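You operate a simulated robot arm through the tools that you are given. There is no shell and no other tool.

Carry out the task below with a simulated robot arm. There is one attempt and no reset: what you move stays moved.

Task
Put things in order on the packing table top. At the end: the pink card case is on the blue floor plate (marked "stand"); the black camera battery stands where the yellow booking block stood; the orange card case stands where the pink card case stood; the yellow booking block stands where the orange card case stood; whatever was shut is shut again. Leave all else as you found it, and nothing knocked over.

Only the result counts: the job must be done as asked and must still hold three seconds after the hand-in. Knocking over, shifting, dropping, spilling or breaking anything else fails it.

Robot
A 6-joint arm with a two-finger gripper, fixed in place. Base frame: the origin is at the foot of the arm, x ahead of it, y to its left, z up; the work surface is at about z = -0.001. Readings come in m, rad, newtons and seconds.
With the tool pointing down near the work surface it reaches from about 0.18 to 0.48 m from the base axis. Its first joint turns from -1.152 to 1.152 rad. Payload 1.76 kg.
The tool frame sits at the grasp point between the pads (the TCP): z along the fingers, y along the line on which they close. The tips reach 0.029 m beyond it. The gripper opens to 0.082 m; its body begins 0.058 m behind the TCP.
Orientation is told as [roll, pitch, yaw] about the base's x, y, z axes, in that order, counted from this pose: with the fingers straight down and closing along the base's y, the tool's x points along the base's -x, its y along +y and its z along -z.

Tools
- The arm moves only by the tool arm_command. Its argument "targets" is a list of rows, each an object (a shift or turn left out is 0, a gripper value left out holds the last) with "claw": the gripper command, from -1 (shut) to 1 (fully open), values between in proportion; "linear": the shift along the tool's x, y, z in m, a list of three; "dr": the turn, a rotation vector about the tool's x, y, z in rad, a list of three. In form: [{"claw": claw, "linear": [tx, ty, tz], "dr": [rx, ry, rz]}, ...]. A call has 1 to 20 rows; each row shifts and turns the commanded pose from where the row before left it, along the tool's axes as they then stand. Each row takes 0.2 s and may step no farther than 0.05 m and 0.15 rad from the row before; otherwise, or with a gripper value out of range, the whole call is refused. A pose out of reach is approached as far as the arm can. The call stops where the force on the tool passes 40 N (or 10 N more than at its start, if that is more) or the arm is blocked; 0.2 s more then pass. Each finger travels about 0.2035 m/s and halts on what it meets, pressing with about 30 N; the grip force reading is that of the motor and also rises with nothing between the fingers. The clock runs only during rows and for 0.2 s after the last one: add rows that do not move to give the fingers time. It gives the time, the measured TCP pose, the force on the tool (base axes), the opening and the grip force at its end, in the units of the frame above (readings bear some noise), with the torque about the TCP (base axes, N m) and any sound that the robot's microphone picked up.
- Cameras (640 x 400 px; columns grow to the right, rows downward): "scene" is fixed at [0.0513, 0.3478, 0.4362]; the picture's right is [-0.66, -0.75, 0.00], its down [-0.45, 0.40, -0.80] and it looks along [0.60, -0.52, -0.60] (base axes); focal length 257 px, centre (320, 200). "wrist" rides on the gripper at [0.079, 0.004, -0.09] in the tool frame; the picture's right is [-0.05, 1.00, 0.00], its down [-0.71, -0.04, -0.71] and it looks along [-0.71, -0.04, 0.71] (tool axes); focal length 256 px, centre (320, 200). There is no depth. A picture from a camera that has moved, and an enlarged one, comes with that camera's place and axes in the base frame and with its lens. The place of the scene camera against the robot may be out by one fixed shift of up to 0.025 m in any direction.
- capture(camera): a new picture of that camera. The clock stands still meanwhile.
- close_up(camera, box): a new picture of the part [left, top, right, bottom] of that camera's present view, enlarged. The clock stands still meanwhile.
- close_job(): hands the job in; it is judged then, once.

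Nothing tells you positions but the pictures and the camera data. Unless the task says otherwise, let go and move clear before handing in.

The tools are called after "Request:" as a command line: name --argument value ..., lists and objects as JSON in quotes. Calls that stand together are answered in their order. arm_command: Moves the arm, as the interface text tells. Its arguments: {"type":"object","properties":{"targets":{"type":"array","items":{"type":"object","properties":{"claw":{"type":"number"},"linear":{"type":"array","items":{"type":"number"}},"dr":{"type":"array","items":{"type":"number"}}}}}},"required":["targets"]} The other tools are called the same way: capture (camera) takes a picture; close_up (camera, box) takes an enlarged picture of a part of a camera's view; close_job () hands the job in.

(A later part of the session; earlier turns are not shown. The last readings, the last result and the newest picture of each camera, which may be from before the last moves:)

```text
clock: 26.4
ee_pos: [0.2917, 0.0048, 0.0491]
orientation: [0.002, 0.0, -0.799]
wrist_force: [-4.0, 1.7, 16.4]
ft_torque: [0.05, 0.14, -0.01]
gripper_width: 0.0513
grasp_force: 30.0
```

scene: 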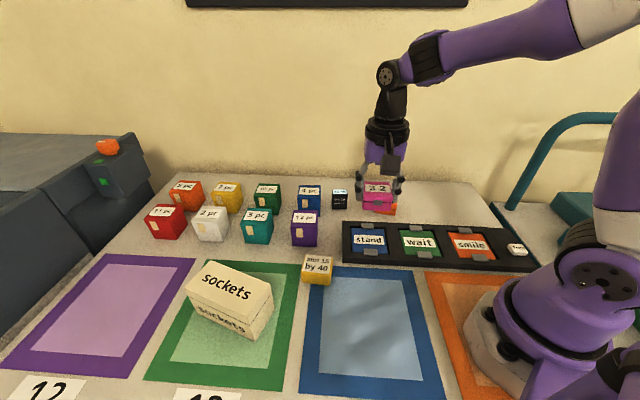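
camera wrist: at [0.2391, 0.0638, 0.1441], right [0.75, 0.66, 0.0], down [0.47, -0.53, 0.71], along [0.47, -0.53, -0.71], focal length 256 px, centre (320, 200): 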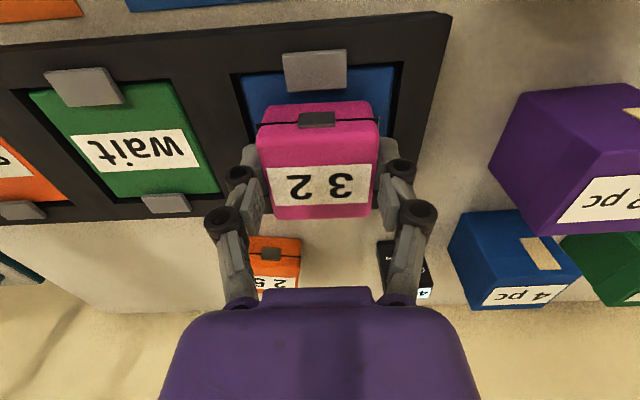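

Contact with the plate (16 N). I'll check the pose, then release.

Request:
close_up --camera "scene" --box '[320, 190, 440, 280]'

Request:
arm_command --targets '[{"linear": [0, 0, -0.0006]}, {"claw": 0.35}, {"claw": 0.5}, {"claw": 0.65}, {"claw": 0.65}]'

Request:
capture --camera "wrist"

Request:
close_up --camera "scene" --box '[320, 190, 440, 280]'

```text
4.44 times, centred on (380, 235) of scene
camera zoom: at [0.0512, 0.3478, 0.4362], right [-0.66, -0.75, 0.0], down [-0.45, 0.4, -0.8], along [0.6, -0.52, -0.6], focal length 1141 px, centre (53, 44)
```

zoom: 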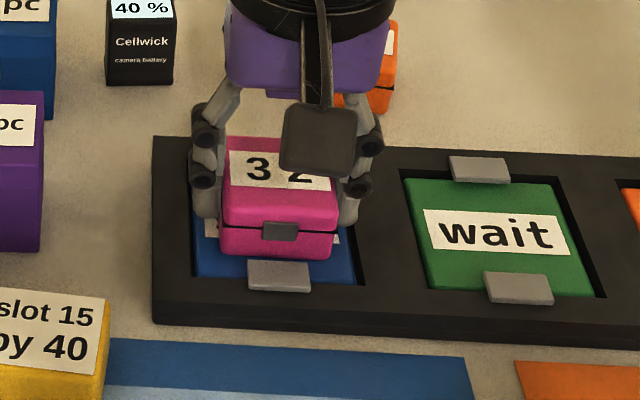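

```text
clock: 27.6
ee_pos: [0.2909, 0.0049, 0.0484]
orientation: [0.0, 0.0, -0.8]
wrist_force: [0.8, 0.6, -0.2]
ft_torque: [0.0, 0.0, -0.05]
gripper_width: 0.0675
grasp_force: 0.1
```

```text
taken
camera wrist: at [0.239, 0.0637, 0.1396], right [0.75, 0.66, 0.0], down [0.47, -0.53, 0.71], along [0.47, -0.53, -0.71], focal length 256 px, centre (320, 200)
```

wrist: 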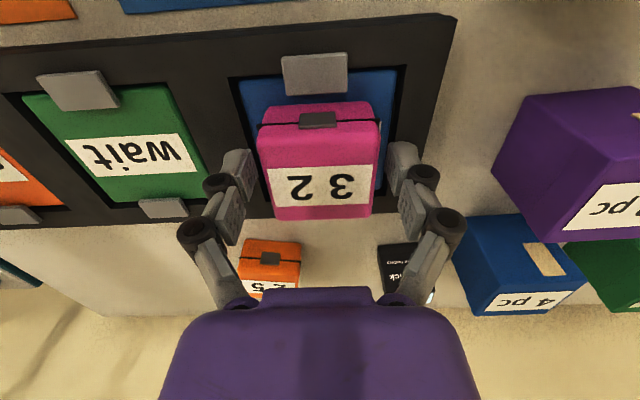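

```text
4.44 times, centred on (380, 235) of scene
camera zoom: at [0.0513, 0.3478, 0.4362], right [-0.66, -0.75, 0.0], down [-0.45, 0.4, -0.8], along [0.6, -0.52, -0.6], focal length 1141 px, centre (53, 44)
```

zoom: 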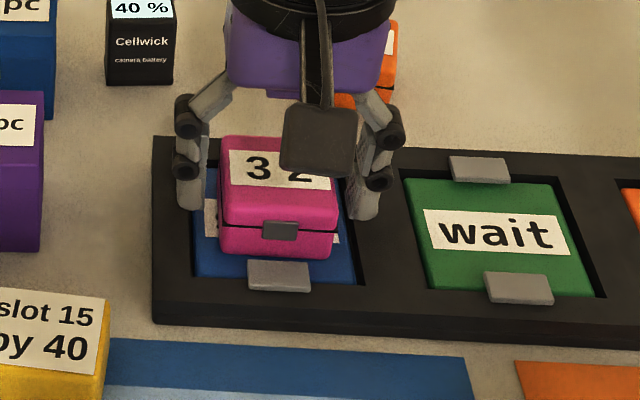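

Pink stands on the blue plate between the catches. I'll rise straight up and then look at it from above.

Request:
arm_command --targets '[{"linear": [0, 0, -0.01]}, {"linear": [0, 0, -0.02]}, {"linear": [0, 0, -0.03], "claw": 1}, {"linear": [0, 0, -0.04]}, {"linear": [0, 0, -0.04]}, {"linear": [0, 0, 0]}]'

Request:
capture --camera "wrist"

Request:
capture --camera "scene"

```text
clock: 29.0
ee_pos: [0.2929, 0.006, 0.1911]
orientation: [0.001, 0.001, -0.8]
wrist_force: [0.3, 0.0, -0.9]
ft_torque: [-0.02, -0.02, -0.01]
gripper_width: 0.0819
grasp_force: 0.1
```

```text
taken
camera wrist: at [0.2403, 0.065, 0.2821], right [0.75, 0.66, 0.0], down [0.47, -0.53, 0.71], along [0.47, -0.53, -0.71], focal length 256 px, centre (320, 200)
```

wrist: 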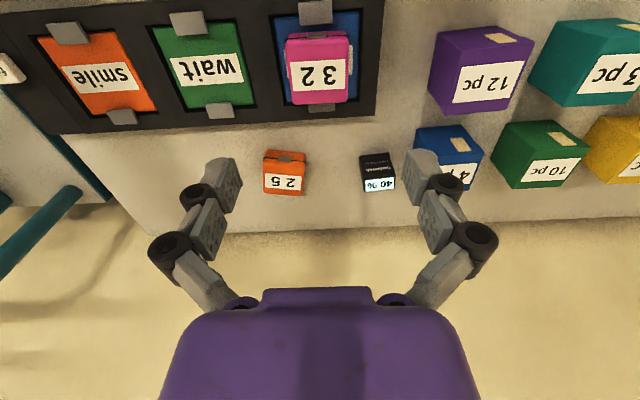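

```text
taken
```

scene: 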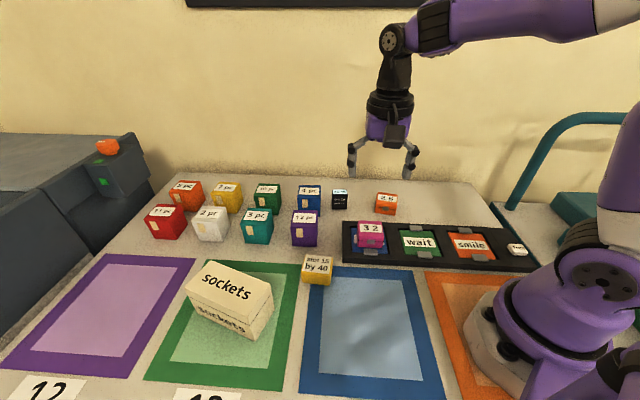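

Pink sits well on the stand plate. Now I measure orange and the battery from here.

Request:
close_up --camera "wrist" --box '[248, 140, 320, 205]'

Request:
close_up --camera "wrist" --box '[340, 140, 412, 205]'

Request:
close_up --camera "wrist" --box '[260, 0, 380, 120]'

```text
6.15 times, centred on (284, 172) of wrist
camera zoom: at [0.2403, 0.065, 0.2821], right [0.75, 0.66, 0.0], down [0.47, -0.53, 0.71], along [0.47, -0.53, -0.71], focal length 1575 px, centre (542, 369)
```

zoom: 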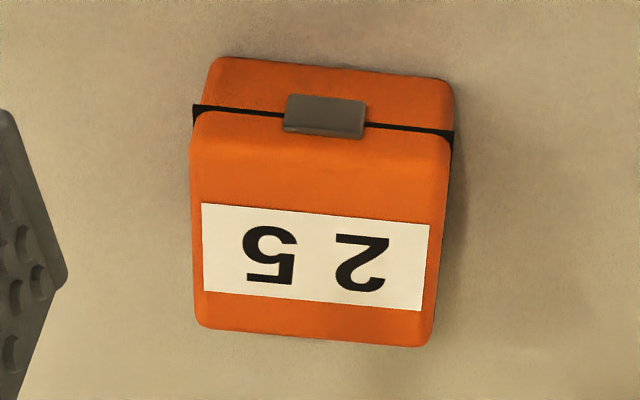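

```text
6.15 times, centred on (376, 172) of wrist
camera zoom: at [0.2403, 0.065, 0.2821], right [0.75, 0.66, 0.0], down [0.47, -0.53, 0.71], along [0.47, -0.53, -0.71], focal length 1575 px, centre (-25, 369)
```

zoom: 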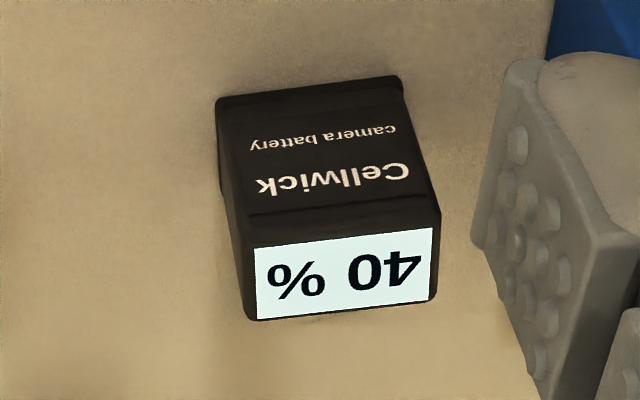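

```text
3.33 times, centred on (320, 60) of wrist
camera zoom: at [0.2403, 0.065, 0.2821], right [0.75, 0.66, 0.0], down [0.47, -0.53, 0.71], along [0.47, -0.53, -0.71], focal length 853 px, centre (320, 667)
```

zoom: 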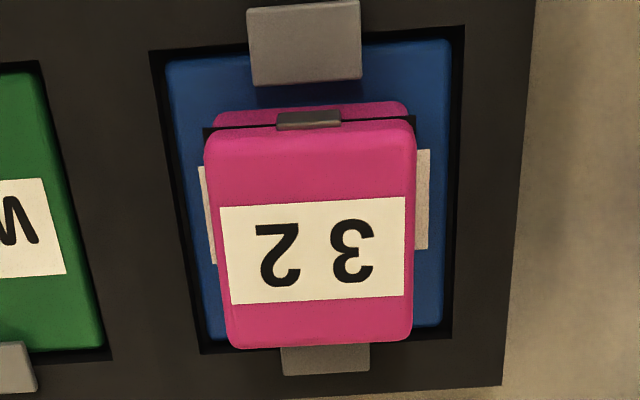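

Pink is centred on the plate within about 2 mm. Orange is at about (0.3455, -0.128), turned about 34.5°. I'll hover over orange.

Request:
arm_command --targets '[{"dr": [0, 0, 0.0845]}, {"dr": [0, 0, 0.0845]}, {"linear": [-0.0351, -0.0081, 0.0]}, {"linear": [-0.0351, -0.0081, 0.0171]}, {"linear": [-0.0351, -0.0081, 0.027]}, {"linear": [-0.035, -0.0082, 0.027]}, {"linear": [0, 0, 0]}]'

Request:
close_up --camera "wrist" --box '[240, 30, 400, 150]'

Request:
capture --camera "wrist"

```text
clock: 30.6
ee_pos: [0.3438, -0.13, 0.1175]
orientation: [-0.002, 0.0, -0.968]
wrist_force: [0.3, -0.3, 0.3]
ft_torque: [0.04, 0.0, -0.01]
gripper_width: 0.082
grasp_force: 0.1
```

```text
3.33 times, centred on (320, 90) of wrist
camera zoom: at [0.3015, -0.0626, 0.2086], right [0.85, 0.52, 0.0], down [0.37, -0.6, 0.71], along [0.37, -0.6, -0.71], focal length 853 px, centre (320, 567)
```

zoom: 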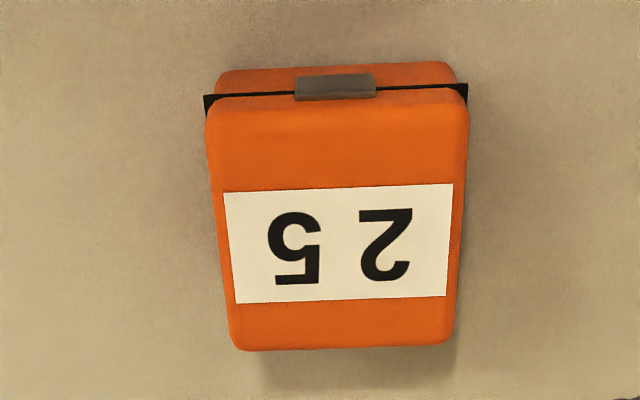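

```text
taken
camera wrist: at [0.3015, -0.0626, 0.2086], right [0.85, 0.52, 0.0], down [0.37, -0.6, 0.71], along [0.37, -0.6, -0.71], focal length 256 px, centre (320, 200)
```

wrist: 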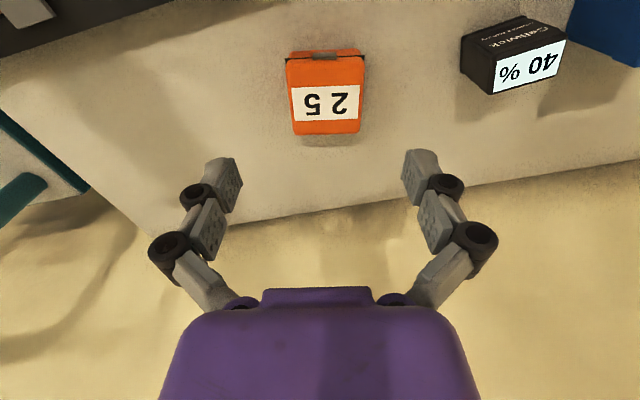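

Orange's centre is confirmed at (0.346, -0.128), turned 34.3°. I'll correct the small offset and go down around it.

Request:
arm_command --targets '[{"linear": [0.0005, 0.0032, 0.015]}, {"linear": [0, 0, 0.02]}, {"linear": [0, 0, 0.02]}, {"linear": [0, 0, 0.015]}, {"linear": [0, 0, 0.007]}, {"linear": [0, 0, 0]}]'

Request:
capture --camera "wrist"

```text
clock: 32.0
ee_pos: [0.3453, -0.1273, 0.0409]
orientation: [0.0, 0.002, -0.968]
wrist_force: [0.2, -0.3, -1.0]
ft_torque: [0.0, -0.01, 0.04]
gripper_width: 0.0821
grasp_force: 0.1
```

```text
taken
camera wrist: at [0.3038, -0.0603, 0.1312], right [0.85, 0.52, 0.0], down [0.37, -0.6, 0.71], along [0.37, -0.6, -0.71], focal length 256 px, centre (320, 200)
```

wrist: 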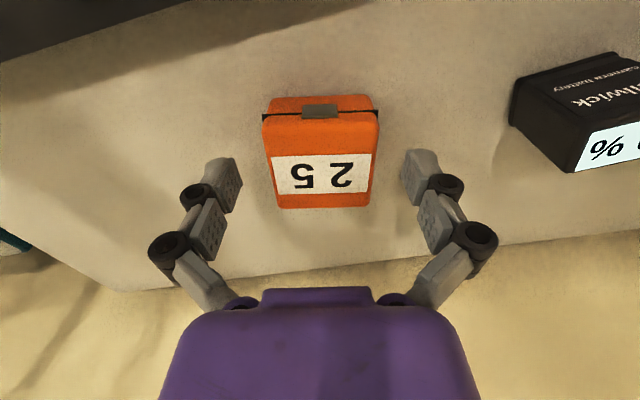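

Well centred. Going down the last bit and closing.

Request:
arm_command --targets '[{"linear": [0, 0.0005, 0.0075]}, {"claw": 0.6}, {"claw": 0.3}, {"claw": 0.1}, {"claw": -0.2}, {"claw": -0.2}, {"claw": -0.2}]'

Request:
arm_command --targets '[{"linear": [0, 0, -0.003]}, {"linear": [0, 0, -0.003]}, {"linear": [0, 0, -0.003]}]'

Request:
capture --camera "wrist"

```text
clock: 33.6
ee_pos: [0.347, -0.1264, 0.0339]
orientation: [0.001, 0.0, -0.969]
wrist_force: [-1.1, 0.1, 7.8]
ft_torque: [0.01, 0.07, -0.02]
gripper_width: 0.0511
grasp_force: 29.7
```

```text
clock: 34.4
ee_pos: [0.3471, -0.1271, 0.0422]
orientation: [0.001, -0.001, -0.969]
wrist_force: [-0.2, 0.3, -0.6]
ft_torque: [-0.01, -0.01, 0.0]
gripper_width: 0.0508
grasp_force: 30.7
```

```text
taken
camera wrist: at [0.305, -0.0605, 0.1327], right [0.85, 0.52, 0.0], down [0.37, -0.6, 0.71], along [0.37, -0.6, -0.71], focal length 256 px, centre (320, 200)
```

wrist: 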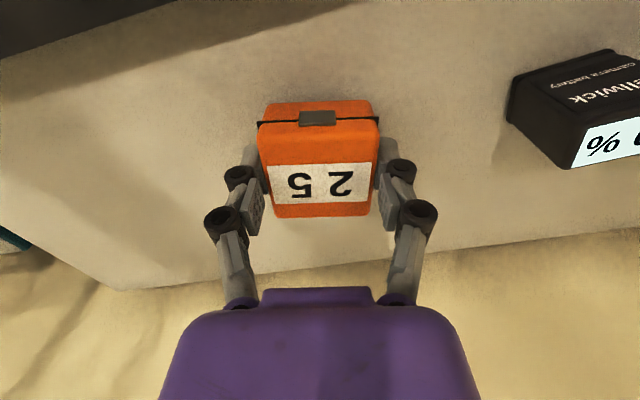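

Orange is held firmly with no slipping. I'll lift it gently and turn it to the angle pink had.

Request:
arm_command --targets '[{"linear": [0, 0, -0.005]}, {"linear": [0, 0, -0.009]}, {"linear": [0, 0, -0.013]}, {"linear": [0, 0, -0.016]}, {"linear": [0, 0, -0.016]}, {"linear": [0, 0, -0.016]}, {"linear": [0, 0, -0.015]}, {"linear": [0, 0, -0.012]}, {"linear": [0, 0, -0.009]}, {"linear": [0, 0, -0.005]}, {"dr": [0, 0, -0.04]}, {"dr": [0, 0, -0.075]}, {"dr": [0, 0, -0.085]}, {"dr": [0, 0, -0.085]}, {"dr": [0, 0, -0.056]}, {"linear": [0, 0, 0]}]'

Request:
capture --camera "wrist"

```text
clock: 37.8
ee_pos: [0.3465, -0.1278, 0.1583]
orientation: [0.001, 0.001, -0.627]
wrist_force: [-0.1, -0.8, 0.0]
ft_torque: [0.03, 0.0, 0.01]
gripper_width: 0.0512
grasp_force: 29.8
```

```text
taken
camera wrist: at [0.2848, -0.0779, 0.2492], right [0.63, 0.78, 0.0], down [0.55, -0.44, 0.71], along [0.55, -0.44, -0.71], focal length 256 px, centre (320, 200)
```

wrist: 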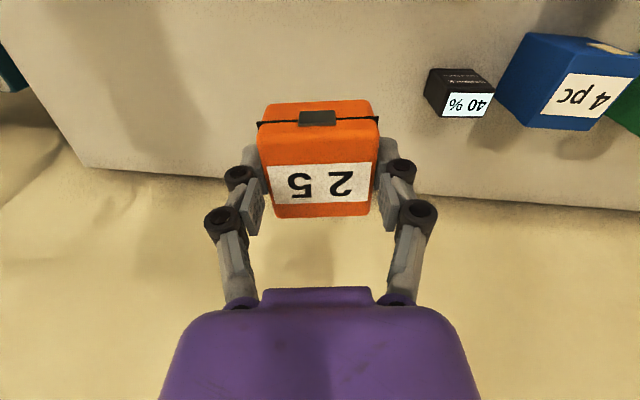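

Holding steady. Now the carry over to pink's old spot at (0.191, 0.197).

Request:
arm_command --targets '[{"linear": [0.0072, 0.0039, 0]}, {"linear": [0.0143, 0.0078, 0]}, {"linear": [0.0215, 0.0117, 0]}, {"linear": [0.0287, 0.0156, 0]}, {"linear": [0.0287, 0.0156, 0]}, {"linear": [0.0287, 0.0156, 0]}, {"linear": [0.0287, 0.0156, 0]}, {"linear": [0.0287, 0.0156, 0]}, {"linear": [0.0287, 0.0156, 0]}, {"linear": [0.0287, 0.0156, 0]}, {"linear": [0.0287, 0.0156, 0]}, {"linear": [0.0215, 0.0117, 0]}, {"linear": [0.0143, 0.0078, 0]}, {"linear": [0.0071, 0.0039, 0]}, {"linear": [0, 0, 0]}]'

Request:
capture --camera "wrist"

Request:
capture --camera "scene"

```text
clock: 41.0
ee_pos: [0.1907, 0.1977, 0.1568]
orientation: [0.0, 0.0, -0.626]
wrist_force: [0.5, -0.4, -0.4]
ft_torque: [-0.01, -0.01, 0.0]
gripper_width: 0.051
grasp_force: 30.4
```

```text
taken
camera wrist: at [0.1295, 0.2469, 0.2491], right [0.63, 0.78, 0.0], down [0.55, -0.44, 0.71], along [0.55, -0.44, -0.71], focal length 256 px, centre (320, 200)
```

wrist: 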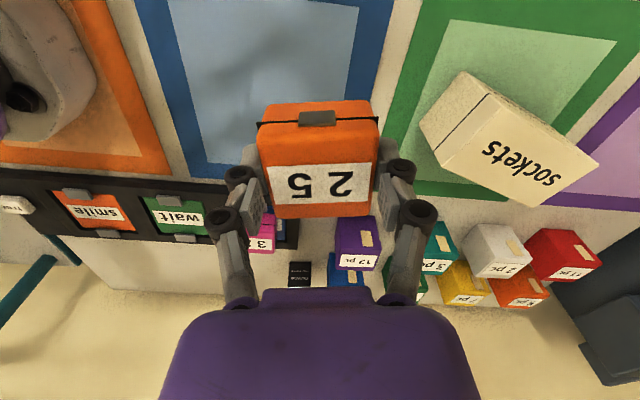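

```text
taken
```

scene: 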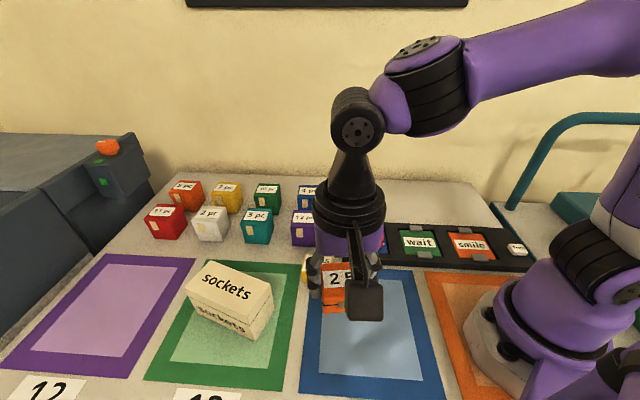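

On target within about 2 mm; correcting and lowering.

Request:
arm_command --targets '[{"linear": [-0.0019, -0.0004, 0.005]}, {"linear": [0, 0, 0.011]}, {"linear": [0, 0, 0.016]}, {"linear": [0, 0, 0.018]}, {"linear": [0, 0, 0.018]}, {"linear": [0, 0, 0.016]}, {"linear": [0, 0, 0.014]}, {"linear": [0, 0, 0.01]}, {"linear": [0, 0, 0.006]}, {"linear": [0, 0, 0.002]}, {"linear": [0, 0, 0]}]'

Request:
arm_command --targets '[{"linear": [0, 0, 0.0015]}, {"linear": [0, 0, 0.0015]}]'

```text
clock: 43.4
ee_pos: [0.194, 0.1954, 0.0417]
orientation: [0.001, 0.0, -0.626]
wrist_force: [-0.1, 1.3, -0.5]
ft_torque: [-0.01, 0.0, -0.03]
gripper_width: 0.0508
grasp_force: 30.1
```

```text
clock: 44.0
ee_pos: [0.1934, 0.1957, 0.04]
orientation: [0.0, 0.001, -0.627]
wrist_force: [-0.1, -0.5, -1.4]
ft_torque: [0.01, 0.02, 0.02]
gripper_width: 0.0509
grasp_force: 30.2
```

Request:
arm_command --targets '[{"linear": [0.0014, -0.0003, 0.001]}, {"linear": [0, 0, 0.0015]}, {"linear": [0, 0, 0.001]}]'

Request:
capture --camera "wrist"

```text
clock: 44.8
ee_pos: [0.1917, 0.1963, 0.0348]
orientation: [0.0, -0.001, -0.628]
wrist_force: [0.8, 0.5, -0.9]
ft_torque: [-0.04, -0.01, -0.02]
gripper_width: 0.0508
grasp_force: 30.1
```

```text
taken
camera wrist: at [0.1298, 0.2452, 0.1262], right [0.63, 0.78, 0.0], down [0.55, -0.44, 0.71], along [0.55, -0.45, -0.71], focal length 256 px, centre (320, 200)
```

wrist: 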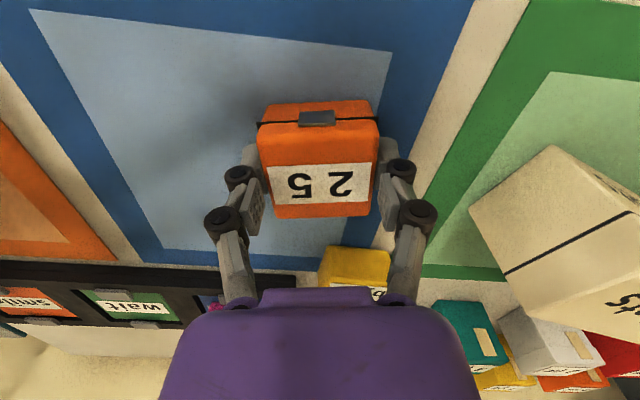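

Request:
arm_command --targets '[{"linear": [0, 0, 0.001]}, {"linear": [0, 0, 0.001]}]'

```text
clock: 45.4
ee_pos: [0.192, 0.1952, 0.0336]
orientation: [-0.001, 0.001, -0.626]
wrist_force: [-4.4, -6.0, 21.2]
ft_torque: [-0.12, 0.2, 0.01]
gripper_width: 0.0509
grasp_force: 29.9
```

Orange touches the mat. I'll ease off and open.

Request:
arm_command --targets '[{"linear": [0, 0, -0.0008]}, {"claw": 0.35}, {"claw": 0.5}, {"claw": 0.7}, {"claw": 0.7}]'

Request:
capture --camera "wrist"

```text
clock: 46.6
ee_pos: [0.1906, 0.1975, 0.0333]
orientation: [0.0, -0.001, -0.625]
wrist_force: [-0.4, 0.0, 0.4]
ft_torque: [-0.06, 0.04, 0.01]
gripper_width: 0.0696
grasp_force: 0.3
```

```text
taken
camera wrist: at [0.1296, 0.2457, 0.1261], right [0.63, 0.78, 0.0], down [0.55, -0.44, 0.71], along [0.55, -0.44, -0.71], focal length 256 px, centre (320, 200)
```

wrist: 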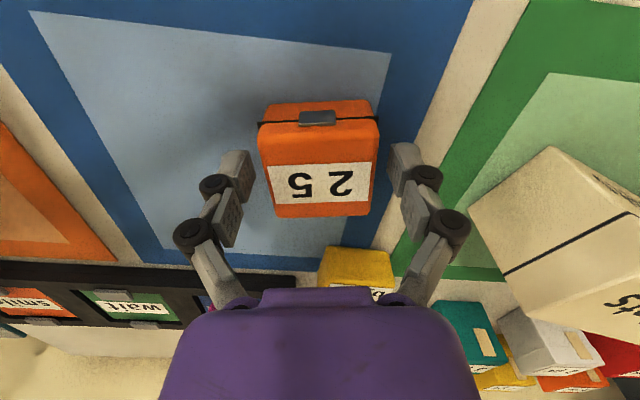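

Released. I'll rise and compare orange's position with where pink stood.

Request:
arm_command --targets '[{"linear": [0, 0, -0.01]}, {"linear": [0, 0, -0.02]}, {"linear": [0, 0, -0.033], "claw": 1}, {"linear": [0, 0, -0.033]}, {"linear": [0, 0, 0]}]'

Request:
close_up --camera "wrist" --box '[256, 30, 384, 140]'

Request:
capture --camera "scene"

```text
clock: 47.8
ee_pos: [0.1922, 0.1949, 0.1314]
orientation: [-0.001, 0.0, -0.628]
wrist_force: [0.2, -0.2, -0.7]
ft_torque: [0.02, 0.02, 0.02]
gripper_width: 0.0822
grasp_force: 0.0
```

```text
3.64 times, centred on (320, 85) of wrist
camera zoom: at [0.1302, 0.2451, 0.2219], right [0.63, 0.78, 0.0], down [0.55, -0.45, 0.71], along [0.55, -0.44, -0.71], focal length 931 px, centre (320, 618)
```

zoom: 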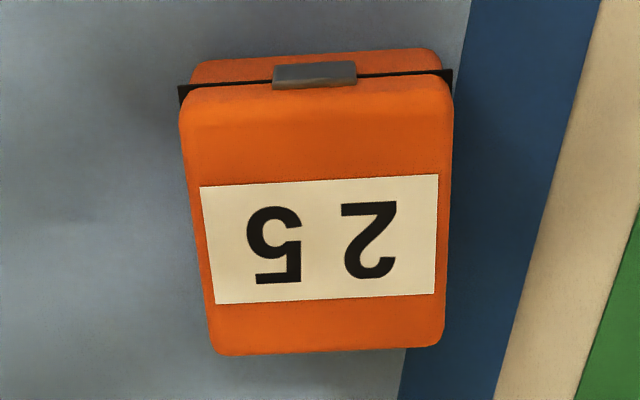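

```text
taken
```

scene: 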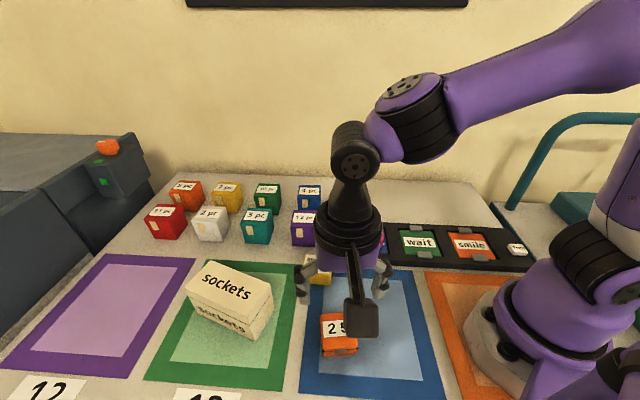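

Orange stands within about 2 mm of pink's old spot, at the same angle. Next is the yellow block at about (0.305, 0.141); moving to a hover over it.

Request:
arm_command --targets '[{"dr": [0, 0, 0.124]}, {"dr": [0, 0, 0.124]}, {"linear": [-0.0284, 0.013, -0.001]}, {"linear": [-0.0284, 0.013, -0.001]}, {"linear": [-0.0284, 0.013, -0.001]}, {"linear": [-0.0284, 0.0131, -0.001]}, {"linear": [0, 0, 0]}]'

Request:
capture --camera "wrist"

Request:
close_up --camera "wrist" --box '[256, 30, 384, 140]'

```text
clock: 49.4
ee_pos: [0.3036, 0.1424, 0.1346]
orientation: [-0.001, 0.001, -0.874]
wrist_force: [-0.1, 0.3, 0.3]
ft_torque: [-0.02, 0.02, 0.04]
gripper_width: 0.082
grasp_force: 0.1
```

```text
taken
camera wrist: at [0.2574, 0.2044, 0.225], right [0.8, 0.6, 0.0], down [0.42, -0.57, 0.71], along [0.42, -0.57, -0.71], focal length 256 px, centre (320, 200)
```

wrist: 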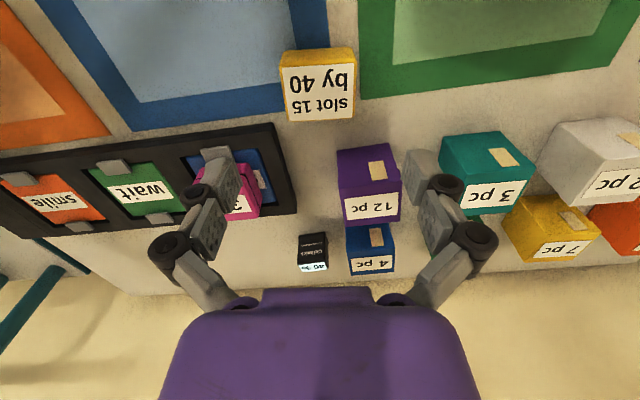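

```text
3.64 times, centred on (320, 85) of wrist
camera zoom: at [0.2574, 0.2044, 0.225], right [0.8, 0.6, 0.0], down [0.42, -0.57, 0.71], along [0.42, -0.57, -0.71], focal length 931 px, centre (320, 618)
```

zoom: 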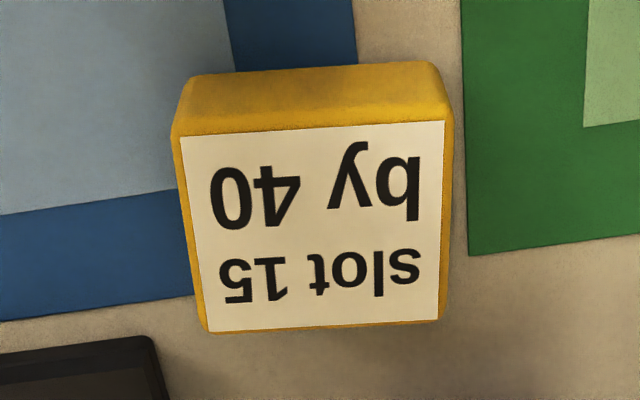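

The yellow block's centre is (0.304, 0.1415), turned 40°, about 52 x 40 x 39 mm; fingers have room at both ends. Going down around it.

Request:
arm_command --targets '[{"linear": [-0.0009, -0.0003, 0.016]}, {"linear": [0, 0, 0.022]}, {"linear": [0, 0, 0.022]}, {"linear": [0, 0, 0.018]}, {"linear": [0, 0, 0.01]}, {"linear": [0, 0, 0]}]'

Request:
capture --camera "wrist"

Request:
close_up --camera "scene" --box '[250, 190, 410, 310]'

```text
clock: 50.8
ee_pos: [0.3056, 0.1418, 0.046]
orientation: [0.001, -0.001, -0.876]
wrist_force: [1.1, -0.3, -0.1]
ft_torque: [0.04, 0.01, 0.0]
gripper_width: 0.082
grasp_force: 0.1
```

```text
taken
camera wrist: at [0.2589, 0.2042, 0.137], right [0.8, 0.6, 0.0], down [0.42, -0.57, 0.71], along [0.42, -0.57, -0.71], focal length 256 px, centre (320, 200)
```

wrist: 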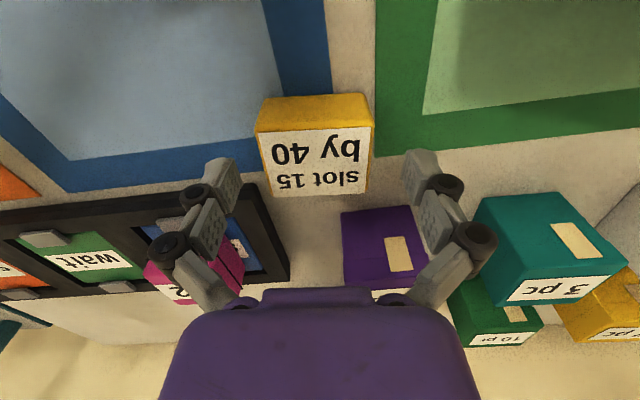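

```text
3.33 times, centred on (330, 250) of scene
camera zoom: at [0.0513, 0.3478, 0.4362], right [-0.66, -0.75, 0.0], down [-0.45, 0.4, -0.8], along [0.6, -0.52, -0.6], focal length 856 px, centre (287, 33)
```

zoom: 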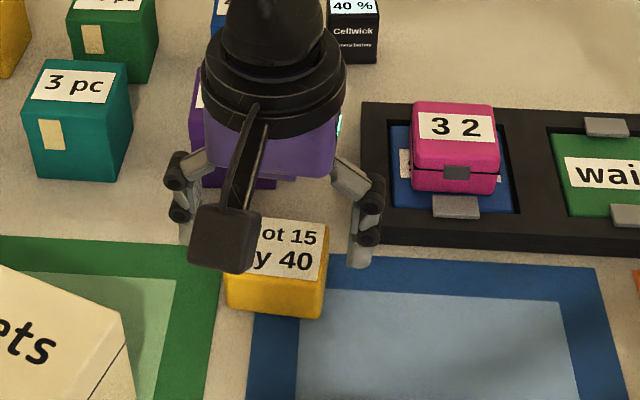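

Slight offset towards the far side; correcting by 2.5 mm, going down and closing.

Request:
arm_command --targets '[{"linear": [0.0025, -0.001, 0.004]}, {"linear": [0, 0, 0.0055]}, {"claw": 0.6}, {"claw": 0.3}, {"claw": 0.1}, {"claw": -0.2}, {"claw": -0.2}, {"claw": -0.2}]'

Request:
capture --camera "wrist"

Request:
arm_command --targets '[{"linear": [0, 0, -0.003]}, {"linear": [0, 0, -0.003]}, {"linear": [0, 0, -0.003]}]'

Request:
capture --camera "wrist"

```text
clock: 52.6
ee_pos: [0.3043, 0.1426, 0.037]
orientation: [0.001, 0.0, -0.875]
wrist_force: [-0.7, -0.7, 3.1]
ft_torque: [0.03, 0.04, -0.01]
gripper_width: 0.0542
grasp_force: 29.9
```

```text
taken
camera wrist: at [0.2561, 0.2056, 0.1278], right [0.8, 0.6, 0.0], down [0.42, -0.57, 0.71], along [0.42, -0.57, -0.71], focal length 256 px, centre (320, 200)
```

wrist: 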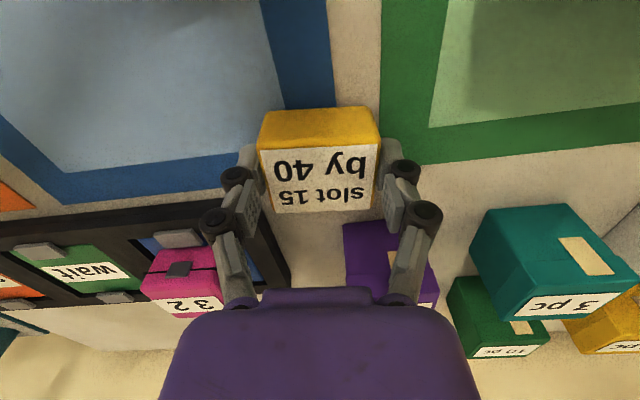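

```text
clock: 53.4
ee_pos: [0.3036, 0.1435, 0.0463]
orientation: [0.0, -0.001, -0.874]
wrist_force: [-0.4, -0.2, -1.1]
ft_torque: [-0.01, -0.01, 0.0]
gripper_width: 0.0541
grasp_force: 29.9
```

```text
taken
camera wrist: at [0.2563, 0.206, 0.1366], right [0.8, 0.6, 0.0], down [0.42, -0.57, 0.71], along [0.42, -0.57, -0.71], focal length 256 px, centre (320, 200)
```

wrist: 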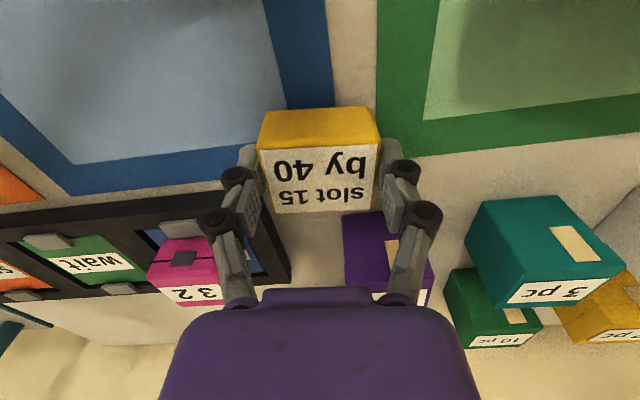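

Yellow is held without slipping. I'll lift it, turn it slightly to orange's old angle, then carry it over.

Request:
arm_command --targets '[{"linear": [0, 0, -0.005]}, {"linear": [0, 0, -0.009]}, {"linear": [0, 0, -0.013]}, {"linear": [0, 0, -0.016]}, {"linear": [0, 0, -0.016]}, {"linear": [0, 0, -0.015]}, {"linear": [0, 0, -0.013]}, {"linear": [0, 0, -0.009]}, {"linear": [0, 0, -0.005]}, {"linear": [0, 0, -0.003]}, {"dr": [0, 0, 0.035]}, {"dr": [0, 0, 0.04]}, {"dr": [0, 0, 0.022]}, {"linear": [0, 0, 0]}]'

Request:
capture --camera "wrist"

```text
clock: 56.4
ee_pos: [0.304, 0.1427, 0.1502]
orientation: [0.0, 0.001, -0.971]
wrist_force: [-0.5, 0.3, 0.1]
ft_torque: [-0.01, -0.01, 0.0]
gripper_width: 0.0542
grasp_force: 29.6
```

```text
taken
camera wrist: at [0.2619, 0.2101, 0.2411], right [0.86, 0.52, 0.0], down [0.37, -0.6, 0.71], along [0.37, -0.6, -0.71], focal length 256 px, centre (320, 200)
```

wrist: 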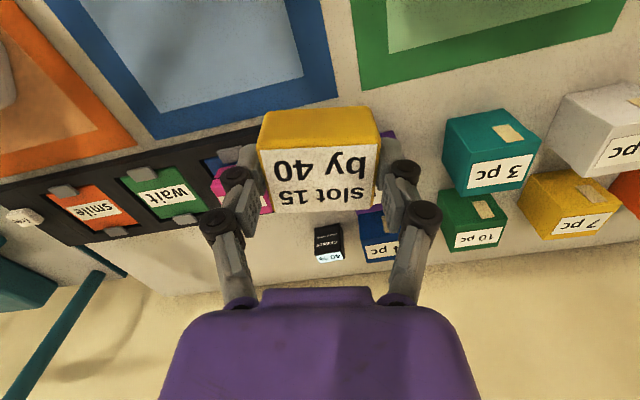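

Request:
arm_command --targets '[{"linear": [-0.0069, -0.0033, 0]}, {"linear": [-0.0138, -0.0065, 0]}, {"linear": [-0.0207, -0.0098, 0]}, {"linear": [-0.0277, -0.0131, 0]}, {"linear": [-0.0277, -0.0131, 0]}, {"linear": [-0.0277, -0.0131, 0]}, {"linear": [-0.0277, -0.0131, 0]}, {"linear": [-0.0277, -0.0131, 0]}, {"linear": [-0.0277, -0.0131, 0]}, {"linear": [-0.0207, -0.0098, 0]}, {"linear": [-0.0138, -0.0065, 0]}, {"linear": [-0.0069, -0.0033, 0]}, {"linear": [0, 0, 0]}]'

Request:
capture --camera "wrist"

Request:
capture --camera "scene"

```text
clock: 59.2
ee_pos: [0.3455, -0.1304, 0.1507]
orientation: [-0.001, 0.0, -0.973]
wrist_force: [0.5, -0.4, -0.9]
ft_torque: [-0.01, -0.01, -0.04]
gripper_width: 0.0539
grasp_force: 29.6
```

```text
taken
camera wrist: at [0.3042, -0.0626, 0.2415], right [0.85, 0.52, 0.0], down [0.37, -0.6, 0.71], along [0.37, -0.6, -0.71], focal length 256 px, centre (320, 200)
```

wrist: 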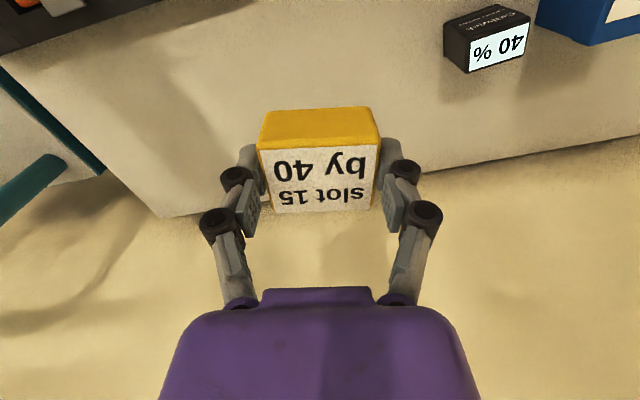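

```text
taken
```

scene: 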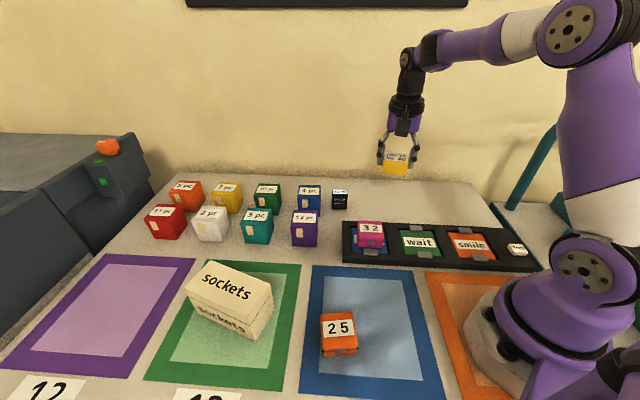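

Over orange's old spot; correcting 2 mm and lowering.

Request:
arm_command --targets '[{"linear": [0.0007, 0.0018, 0.005]}, {"linear": [0, 0, 0.01]}, {"linear": [0, 0, 0.015]}, {"linear": [0, 0, 0.018]}, {"linear": [0, 0, 0.018]}, {"linear": [0, 0, 0.015]}, {"linear": [0, 0, 0.012]}, {"linear": [0, 0, 0.008]}, {"linear": [0, 0, 0.005]}, {"linear": [0, 0, 0.001]}, {"linear": [0, 0, 0]}]'

Request:
capture --camera "wrist"

```text
clock: 61.6
ee_pos: [0.3474, -0.1282, 0.0422]
orientation: [0.001, 0.0, -0.973]
wrist_force: [0.0, 1.3, -0.2]
ft_torque: [0.01, 0.02, 0.01]
gripper_width: 0.0543
grasp_force: 29.9
```

```text
taken
camera wrist: at [0.3054, -0.0606, 0.1341], right [0.85, 0.52, 0.0], down [0.37, -0.6, 0.71], along [0.37, -0.6, -0.71], focal length 256 px, centre (320, 200)
```

wrist: 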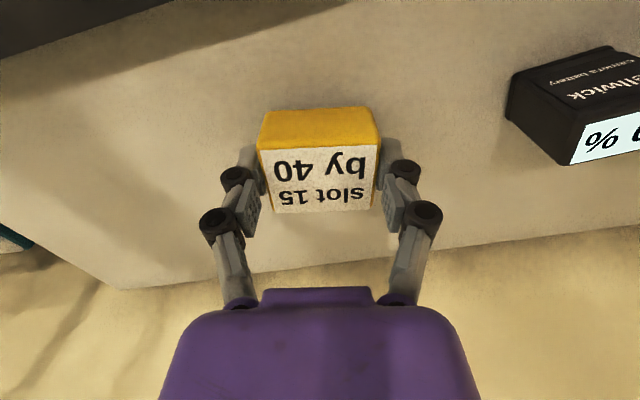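

Request:
arm_command --targets '[{"linear": [0, 0, 0.0015]}, {"linear": [0, 0, 0.0015]}]'

Request:
arm_command --targets '[{"linear": [0, 0, 0.001]}, {"linear": [0, 0, 0.001]}]'

```text
clock: 62.2
ee_pos: [0.3464, -0.1277, 0.0399]
orientation: [0.001, 0.002, -0.972]
wrist_force: [0.6, 0.2, -0.6]
ft_torque: [0.03, -0.01, 0.01]
gripper_width: 0.0539
grasp_force: 30.2
```

```text
clock: 62.8
ee_pos: [0.3482, -0.1279, 0.0379]
orientation: [0.0, -0.001, -0.973]
wrist_force: [0.5, 0.4, -1.0]
ft_torque: [-0.01, 0.02, 0.0]
gripper_width: 0.0543
grasp_force: 29.8
```

Request:
arm_command --targets '[{"linear": [0, 0, 0.001]}, {"linear": [0, 0, 0]}]'

```text
clock: 63.4
ee_pos: [0.348, -0.1272, 0.0375]
orientation: [-0.001, 0.0, -0.973]
wrist_force: [0.1, 0.1, -0.8]
ft_torque: [0.0, 0.02, 0.01]
gripper_width: 0.0543
grasp_force: 30.1
```

Request:
arm_command --targets '[{"linear": [0, 0, 0.0008]}, {"linear": [0, 0, 0]}]'

```text
clock: 64.0
ee_pos: [0.3474, -0.1273, 0.0365]
orientation: [-0.001, 0.0, -0.974]
wrist_force: [0.2, 0.2, -0.5]
ft_torque: [0.0, 0.01, 0.02]
gripper_width: 0.0542
grasp_force: 29.9
```

Request:
arm_command --targets '[{"linear": [0, 0, 0.0008]}, {"linear": [0, 0, 0]}]'

```text
clock: 64.6
ee_pos: [0.3471, -0.128, 0.0351]
orientation: [0.001, -0.002, -0.973]
wrist_force: [0.7, -0.4, 0.9]
ft_torque: [0.07, -0.02, -0.03]
gripper_width: 0.0542
grasp_force: 30.1
```

Request:
arm_command --targets '[{"linear": [0, 0, 0.0005]}, {"linear": [0, 0, 0]}]'

```text
clock: 65.2
ee_pos: [0.3478, -0.1271, 0.0358]
orientation: [0.001, -0.003, -0.971]
wrist_force: [-1.4, 2.2, 11.3]
ft_torque: [0.31, -0.18, 0.05]
gripper_width: 0.0542
grasp_force: 30.0
```

Yellow touches the table. Opening now and rising.

Request:
arm_command --targets '[{"claw": 0.4}, {"claw": 0.6}, {"claw": 0.75}, {"claw": 0.75}]'

Request:
capture --camera "wrist"

Request:
arm_command --targets '[{"linear": [0, 0, -0.01]}, {"linear": [0, 0, -0.02]}, {"linear": [0, 0, -0.03], "claw": 1}, {"linear": [0, 0, -0.035]}, {"linear": [0, 0, 0]}]'

Request:
capture --camera "wrist"

```text
clock: 66.2
ee_pos: [0.3454, -0.1279, 0.0336]
orientation: [0.0, 0.001, -0.972]
wrist_force: [0.1, 1.3, -0.3]
ft_torque: [-0.02, 0.01, 0.0]
gripper_width: 0.0718
grasp_force: 0.1
```

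```text
taken
camera wrist: at [0.3053, -0.0604, 0.1261], right [0.85, 0.52, 0.0], down [0.37, -0.6, 0.71], along [0.37, -0.6, -0.71], focal length 256 px, centre (320, 200)
```

wrist: 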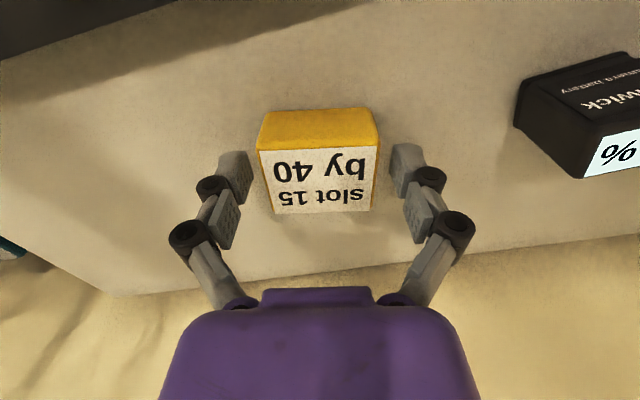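

```text
clock: 67.4
ee_pos: [0.3484, -0.1253, 0.1276]
orientation: [0.0, -0.001, -0.972]
wrist_force: [-0.1, 0.7, 0.0]
ft_torque: [0.01, 0.01, 0.0]
gripper_width: 0.0819
grasp_force: 0.2
```

```text
taken
camera wrist: at [0.3071, -0.0584, 0.2197], right [0.85, 0.52, 0.0], down [0.37, -0.6, 0.71], along [0.37, -0.6, -0.71], focal length 256 px, centre (320, 200)
```

wrist: 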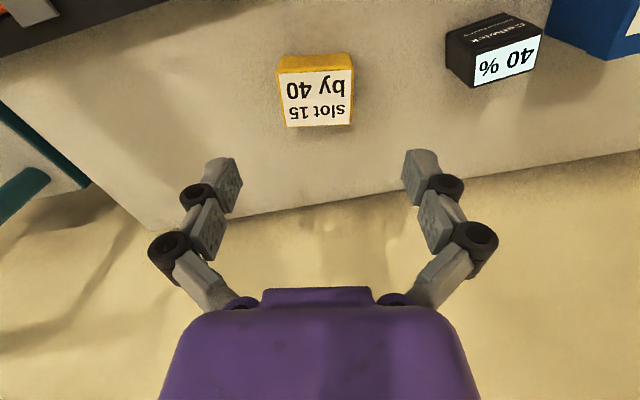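

Yellow stands within 2 mm of orange's old spot. Now the battery at about (0.433, -0.044); I'll hover over it and check the room next to the blue "4 pc" box.

Request:
arm_command --targets '[{"linear": [0, 0, -0.022], "dr": [0, 0, -0.137]}, {"dr": [0, 0, -0.137]}, {"linear": [-0.0031, 0.0293, 0]}, {"linear": [-0.0031, 0.0293, 0]}, {"linear": [-0.0031, 0.0294, 0]}, {"linear": [-0.0032, 0.0294, 0]}, {"linear": [0, 0, 0]}]'

Request:
capture --camera "wrist"

Request:
close_up --camera "wrist" --box '[240, 20, 440, 145]'

```text
clock: 69.0
ee_pos: [0.4315, -0.0464, 0.1516]
orientation: [0.0, 0.0, -0.698]
wrist_force: [0.0, -0.6, 0.0]
ft_torque: [-0.01, -0.01, 0.0]
gripper_width: 0.0822
grasp_force: 0.1
```

```text
taken
camera wrist: at [0.3727, 0.0075, 0.2428], right [0.68, 0.73, 0.0], down [0.52, -0.48, 0.71], along [0.52, -0.48, -0.71], focal length 256 px, centre (320, 200)
```

wrist: 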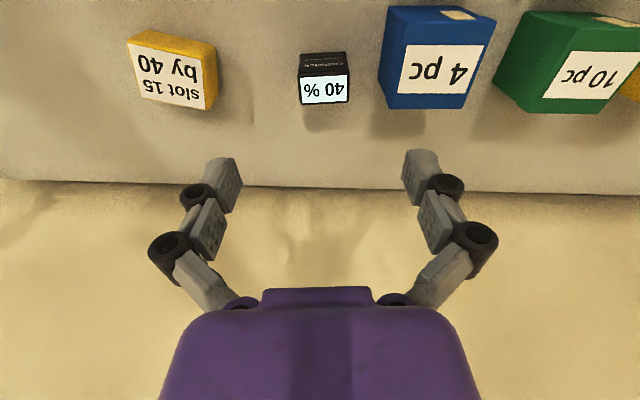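

```text
3.20 times, centred on (340, 82) of wrist
camera zoom: at [0.3727, 0.0075, 0.2428], right [0.68, 0.73, 0.0], down [0.52, -0.48, 0.71], along [0.52, -0.48, -0.71], focal length 819 px, centre (256, 576)
```

zoom: 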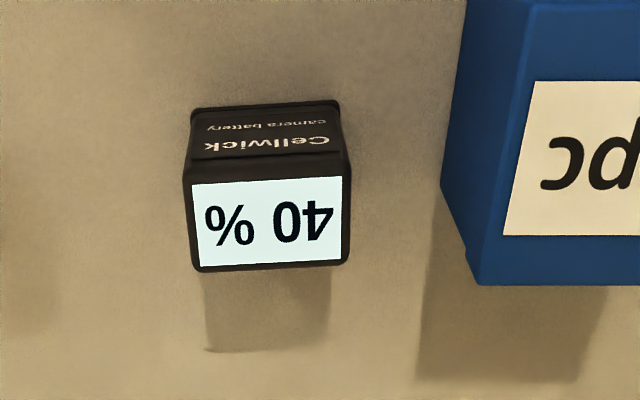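

The battery's centre is (0.4325, -0.044), turned 51.5°, and the blue box's face is about 29 mm from its side, so a narrow opening (46 mm) fits between. I'll set that opening, align, and come down part of the way.

Request:
arm_command --targets '[{"linear": [0.0002, 0.0017, 0], "dr": [0, 0, -0.026], "claw": 0.122}, {"linear": [0, 0, 0.02]}, {"linear": [0, 0, 0.025]}, {"linear": [0, 0, 0.015]}, {"linear": [0, 0, 0]}]'

Request:
capture --camera "wrist"

Request:
close_up --camera "wrist" --box '[240, 80, 440, 220]'

```text
clock: 70.2
ee_pos: [0.4342, -0.0447, 0.0898]
orientation: [0.0, 0.001, -0.673]
wrist_force: [0.1, -0.5, 1.2]
ft_torque: [0.03, 0.01, 0.0]
gripper_width: 0.046
grasp_force: 0.0
```

```text
taken
camera wrist: at [0.3738, 0.0071, 0.1816], right [0.66, 0.75, 0.0], down [0.53, -0.47, 0.71], along [0.53, -0.47, -0.71], focal length 256 px, centre (320, 200)
```

wrist: 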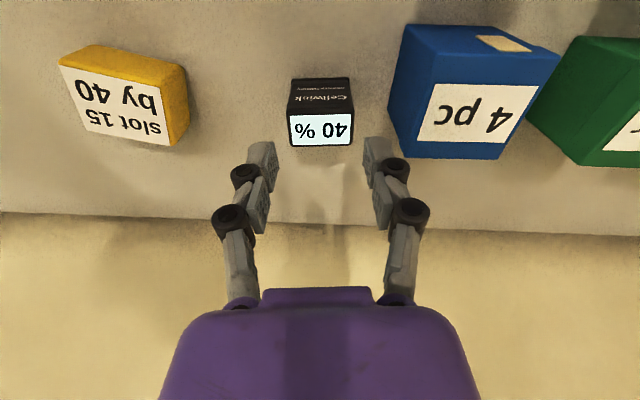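

```text
2.86 times, centred on (340, 150) of wrist
camera zoom: at [0.3738, 0.0071, 0.1816], right [0.66, 0.75, 0.0], down [0.53, -0.47, 0.71], along [0.53, -0.47, -0.71], focal length 731 px, centre (263, 343)
```

zoom: 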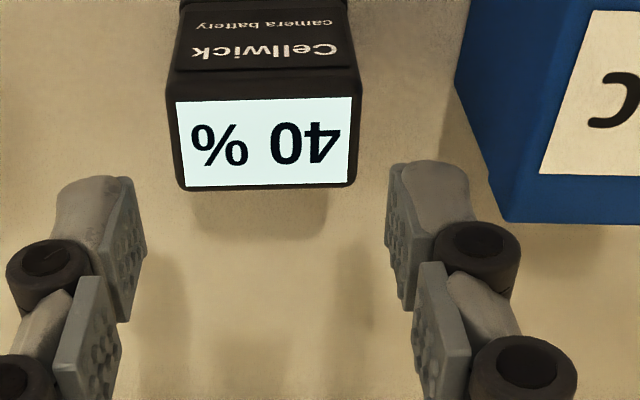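

Aligned with the battery, and the finger clears the blue box by about 6 mm. Lowering the rest of the way in small steps.

Request:
arm_command --targets '[{"linear": [0, -0.0005, 0.01]}, {"linear": [0, 0, 0.01]}, {"linear": [0, 0, 0.005]}, {"linear": [0, 0, 0]}]'

Request:
capture --camera "wrist"

```text
clock: 71.2
ee_pos: [0.4334, -0.0458, 0.067]
orientation: [0.001, 0.0, -0.671]
wrist_force: [0.4, -0.3, 1.1]
ft_torque: [-0.01, -0.01, -0.01]
gripper_width: 0.0459
grasp_force: 0.0
```

```text
taken
camera wrist: at [0.3732, 0.0066, 0.1582], right [0.66, 0.75, 0.0], down [0.53, -0.47, 0.71], along [0.53, -0.47, -0.71], focal length 256 px, centre (320, 200)
```

wrist: 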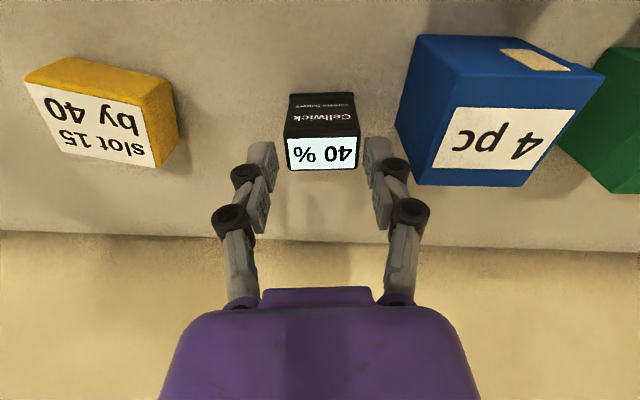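

Request:
arm_command --targets '[{"linear": [0, 0, 0.008]}, {"linear": [0, 0, 0.008]}, {"linear": [0, 0, 0.006]}, {"linear": [0, 0, 0]}]'

Request:
capture --camera "wrist"

Request:
close_up --camera "wrist" --box '[240, 90, 440, 230]'

```text
clock: 72.2
ee_pos: [0.4337, -0.0451, 0.0443]
orientation: [0.0, 0.001, -0.67]
wrist_force: [-0.5, 0.7, 0.0]
ft_torque: [0.0, -0.01, 0.0]
gripper_width: 0.0461
grasp_force: 0.0
```

```text
taken
camera wrist: at [0.3729, 0.0074, 0.1353], right [0.66, 0.75, 0.0], down [0.53, -0.47, 0.71], along [0.53, -0.47, -0.71], focal length 256 px, centre (320, 200)
```

wrist: 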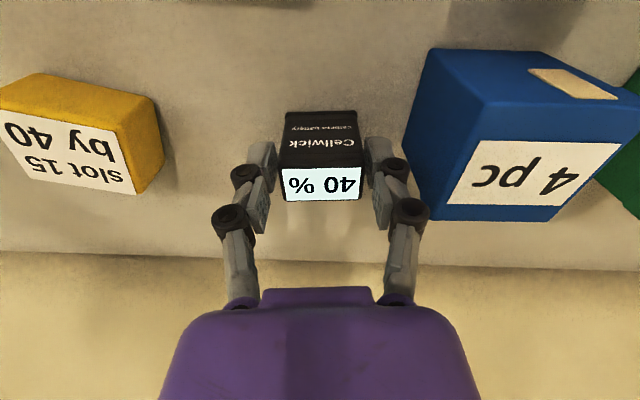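

```text
2.86 times, centred on (340, 160) of wrist
camera zoom: at [0.3729, 0.0074, 0.1353], right [0.66, 0.75, 0.0], down [0.53, -0.47, 0.71], along [0.53, -0.47, -0.71], focal length 731 px, centre (263, 314)
```

zoom: 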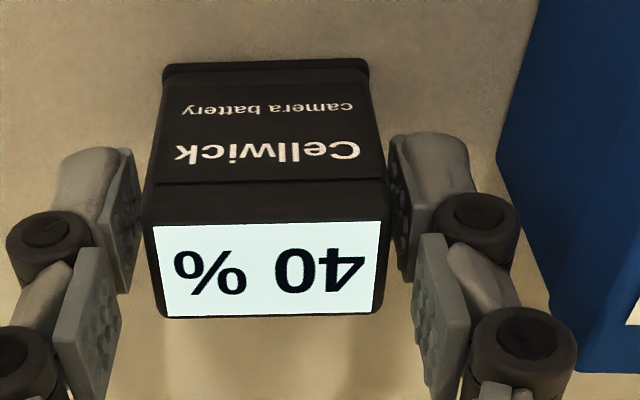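

The battery is between the pads. Closing gently.

Request:
arm_command --targets '[{"claw": 0.03}, {"claw": -0.03}, {"claw": -0.1}, {"claw": -0.35}, {"claw": -0.35}, {"claw": -0.35}]'

Request:
capture --camera "wrist"

Request:
arm_command --targets '[{"linear": [0, 0, -0.003]}, {"linear": [0, 0, -0.003]}, {"linear": [0, 0, -0.003]}]'

Request:
capture --camera "wrist"

```text
clock: 73.6
ee_pos: [0.4335, -0.0441, 0.044]
orientation: [-0.001, 0.001, -0.673]
wrist_force: [-0.9, 1.4, 3.6]
ft_torque: [0.01, 0.05, -0.04]
gripper_width: 0.0382
grasp_force: 30.3
```

```text
taken
camera wrist: at [0.373, 0.0074, 0.1355], right [0.66, 0.75, 0.0], down [0.53, -0.47, 0.71], along [0.53, -0.47, -0.71], focal length 256 px, centre (320, 200)
```

wrist: 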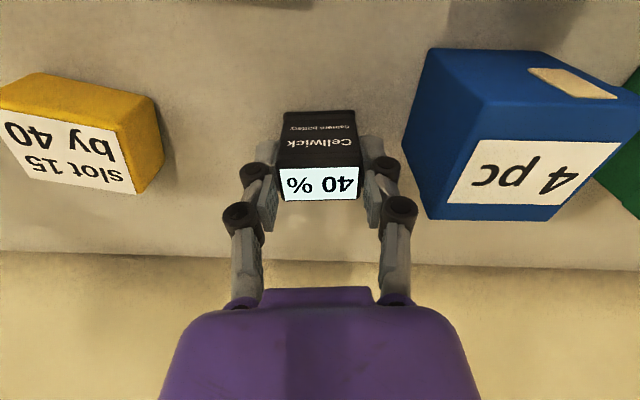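

```text
clock: 74.4
ee_pos: [0.4343, -0.0442, 0.0533]
orientation: [0.0, -0.001, -0.672]
wrist_force: [0.0, -0.5, -1.0]
ft_torque: [0.03, -0.02, 0.03]
gripper_width: 0.0383
grasp_force: 29.7
```

```text
taken
camera wrist: at [0.373, 0.0078, 0.145], right [0.66, 0.75, 0.0], down [0.53, -0.47, 0.71], along [0.53, -0.47, -0.71], focal length 256 px, centre (320, 200)
```

wrist: 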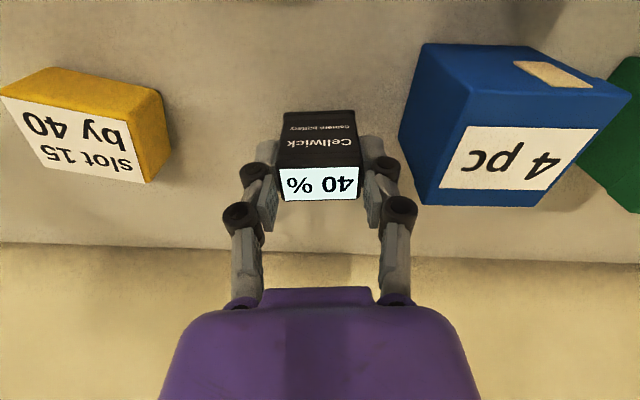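

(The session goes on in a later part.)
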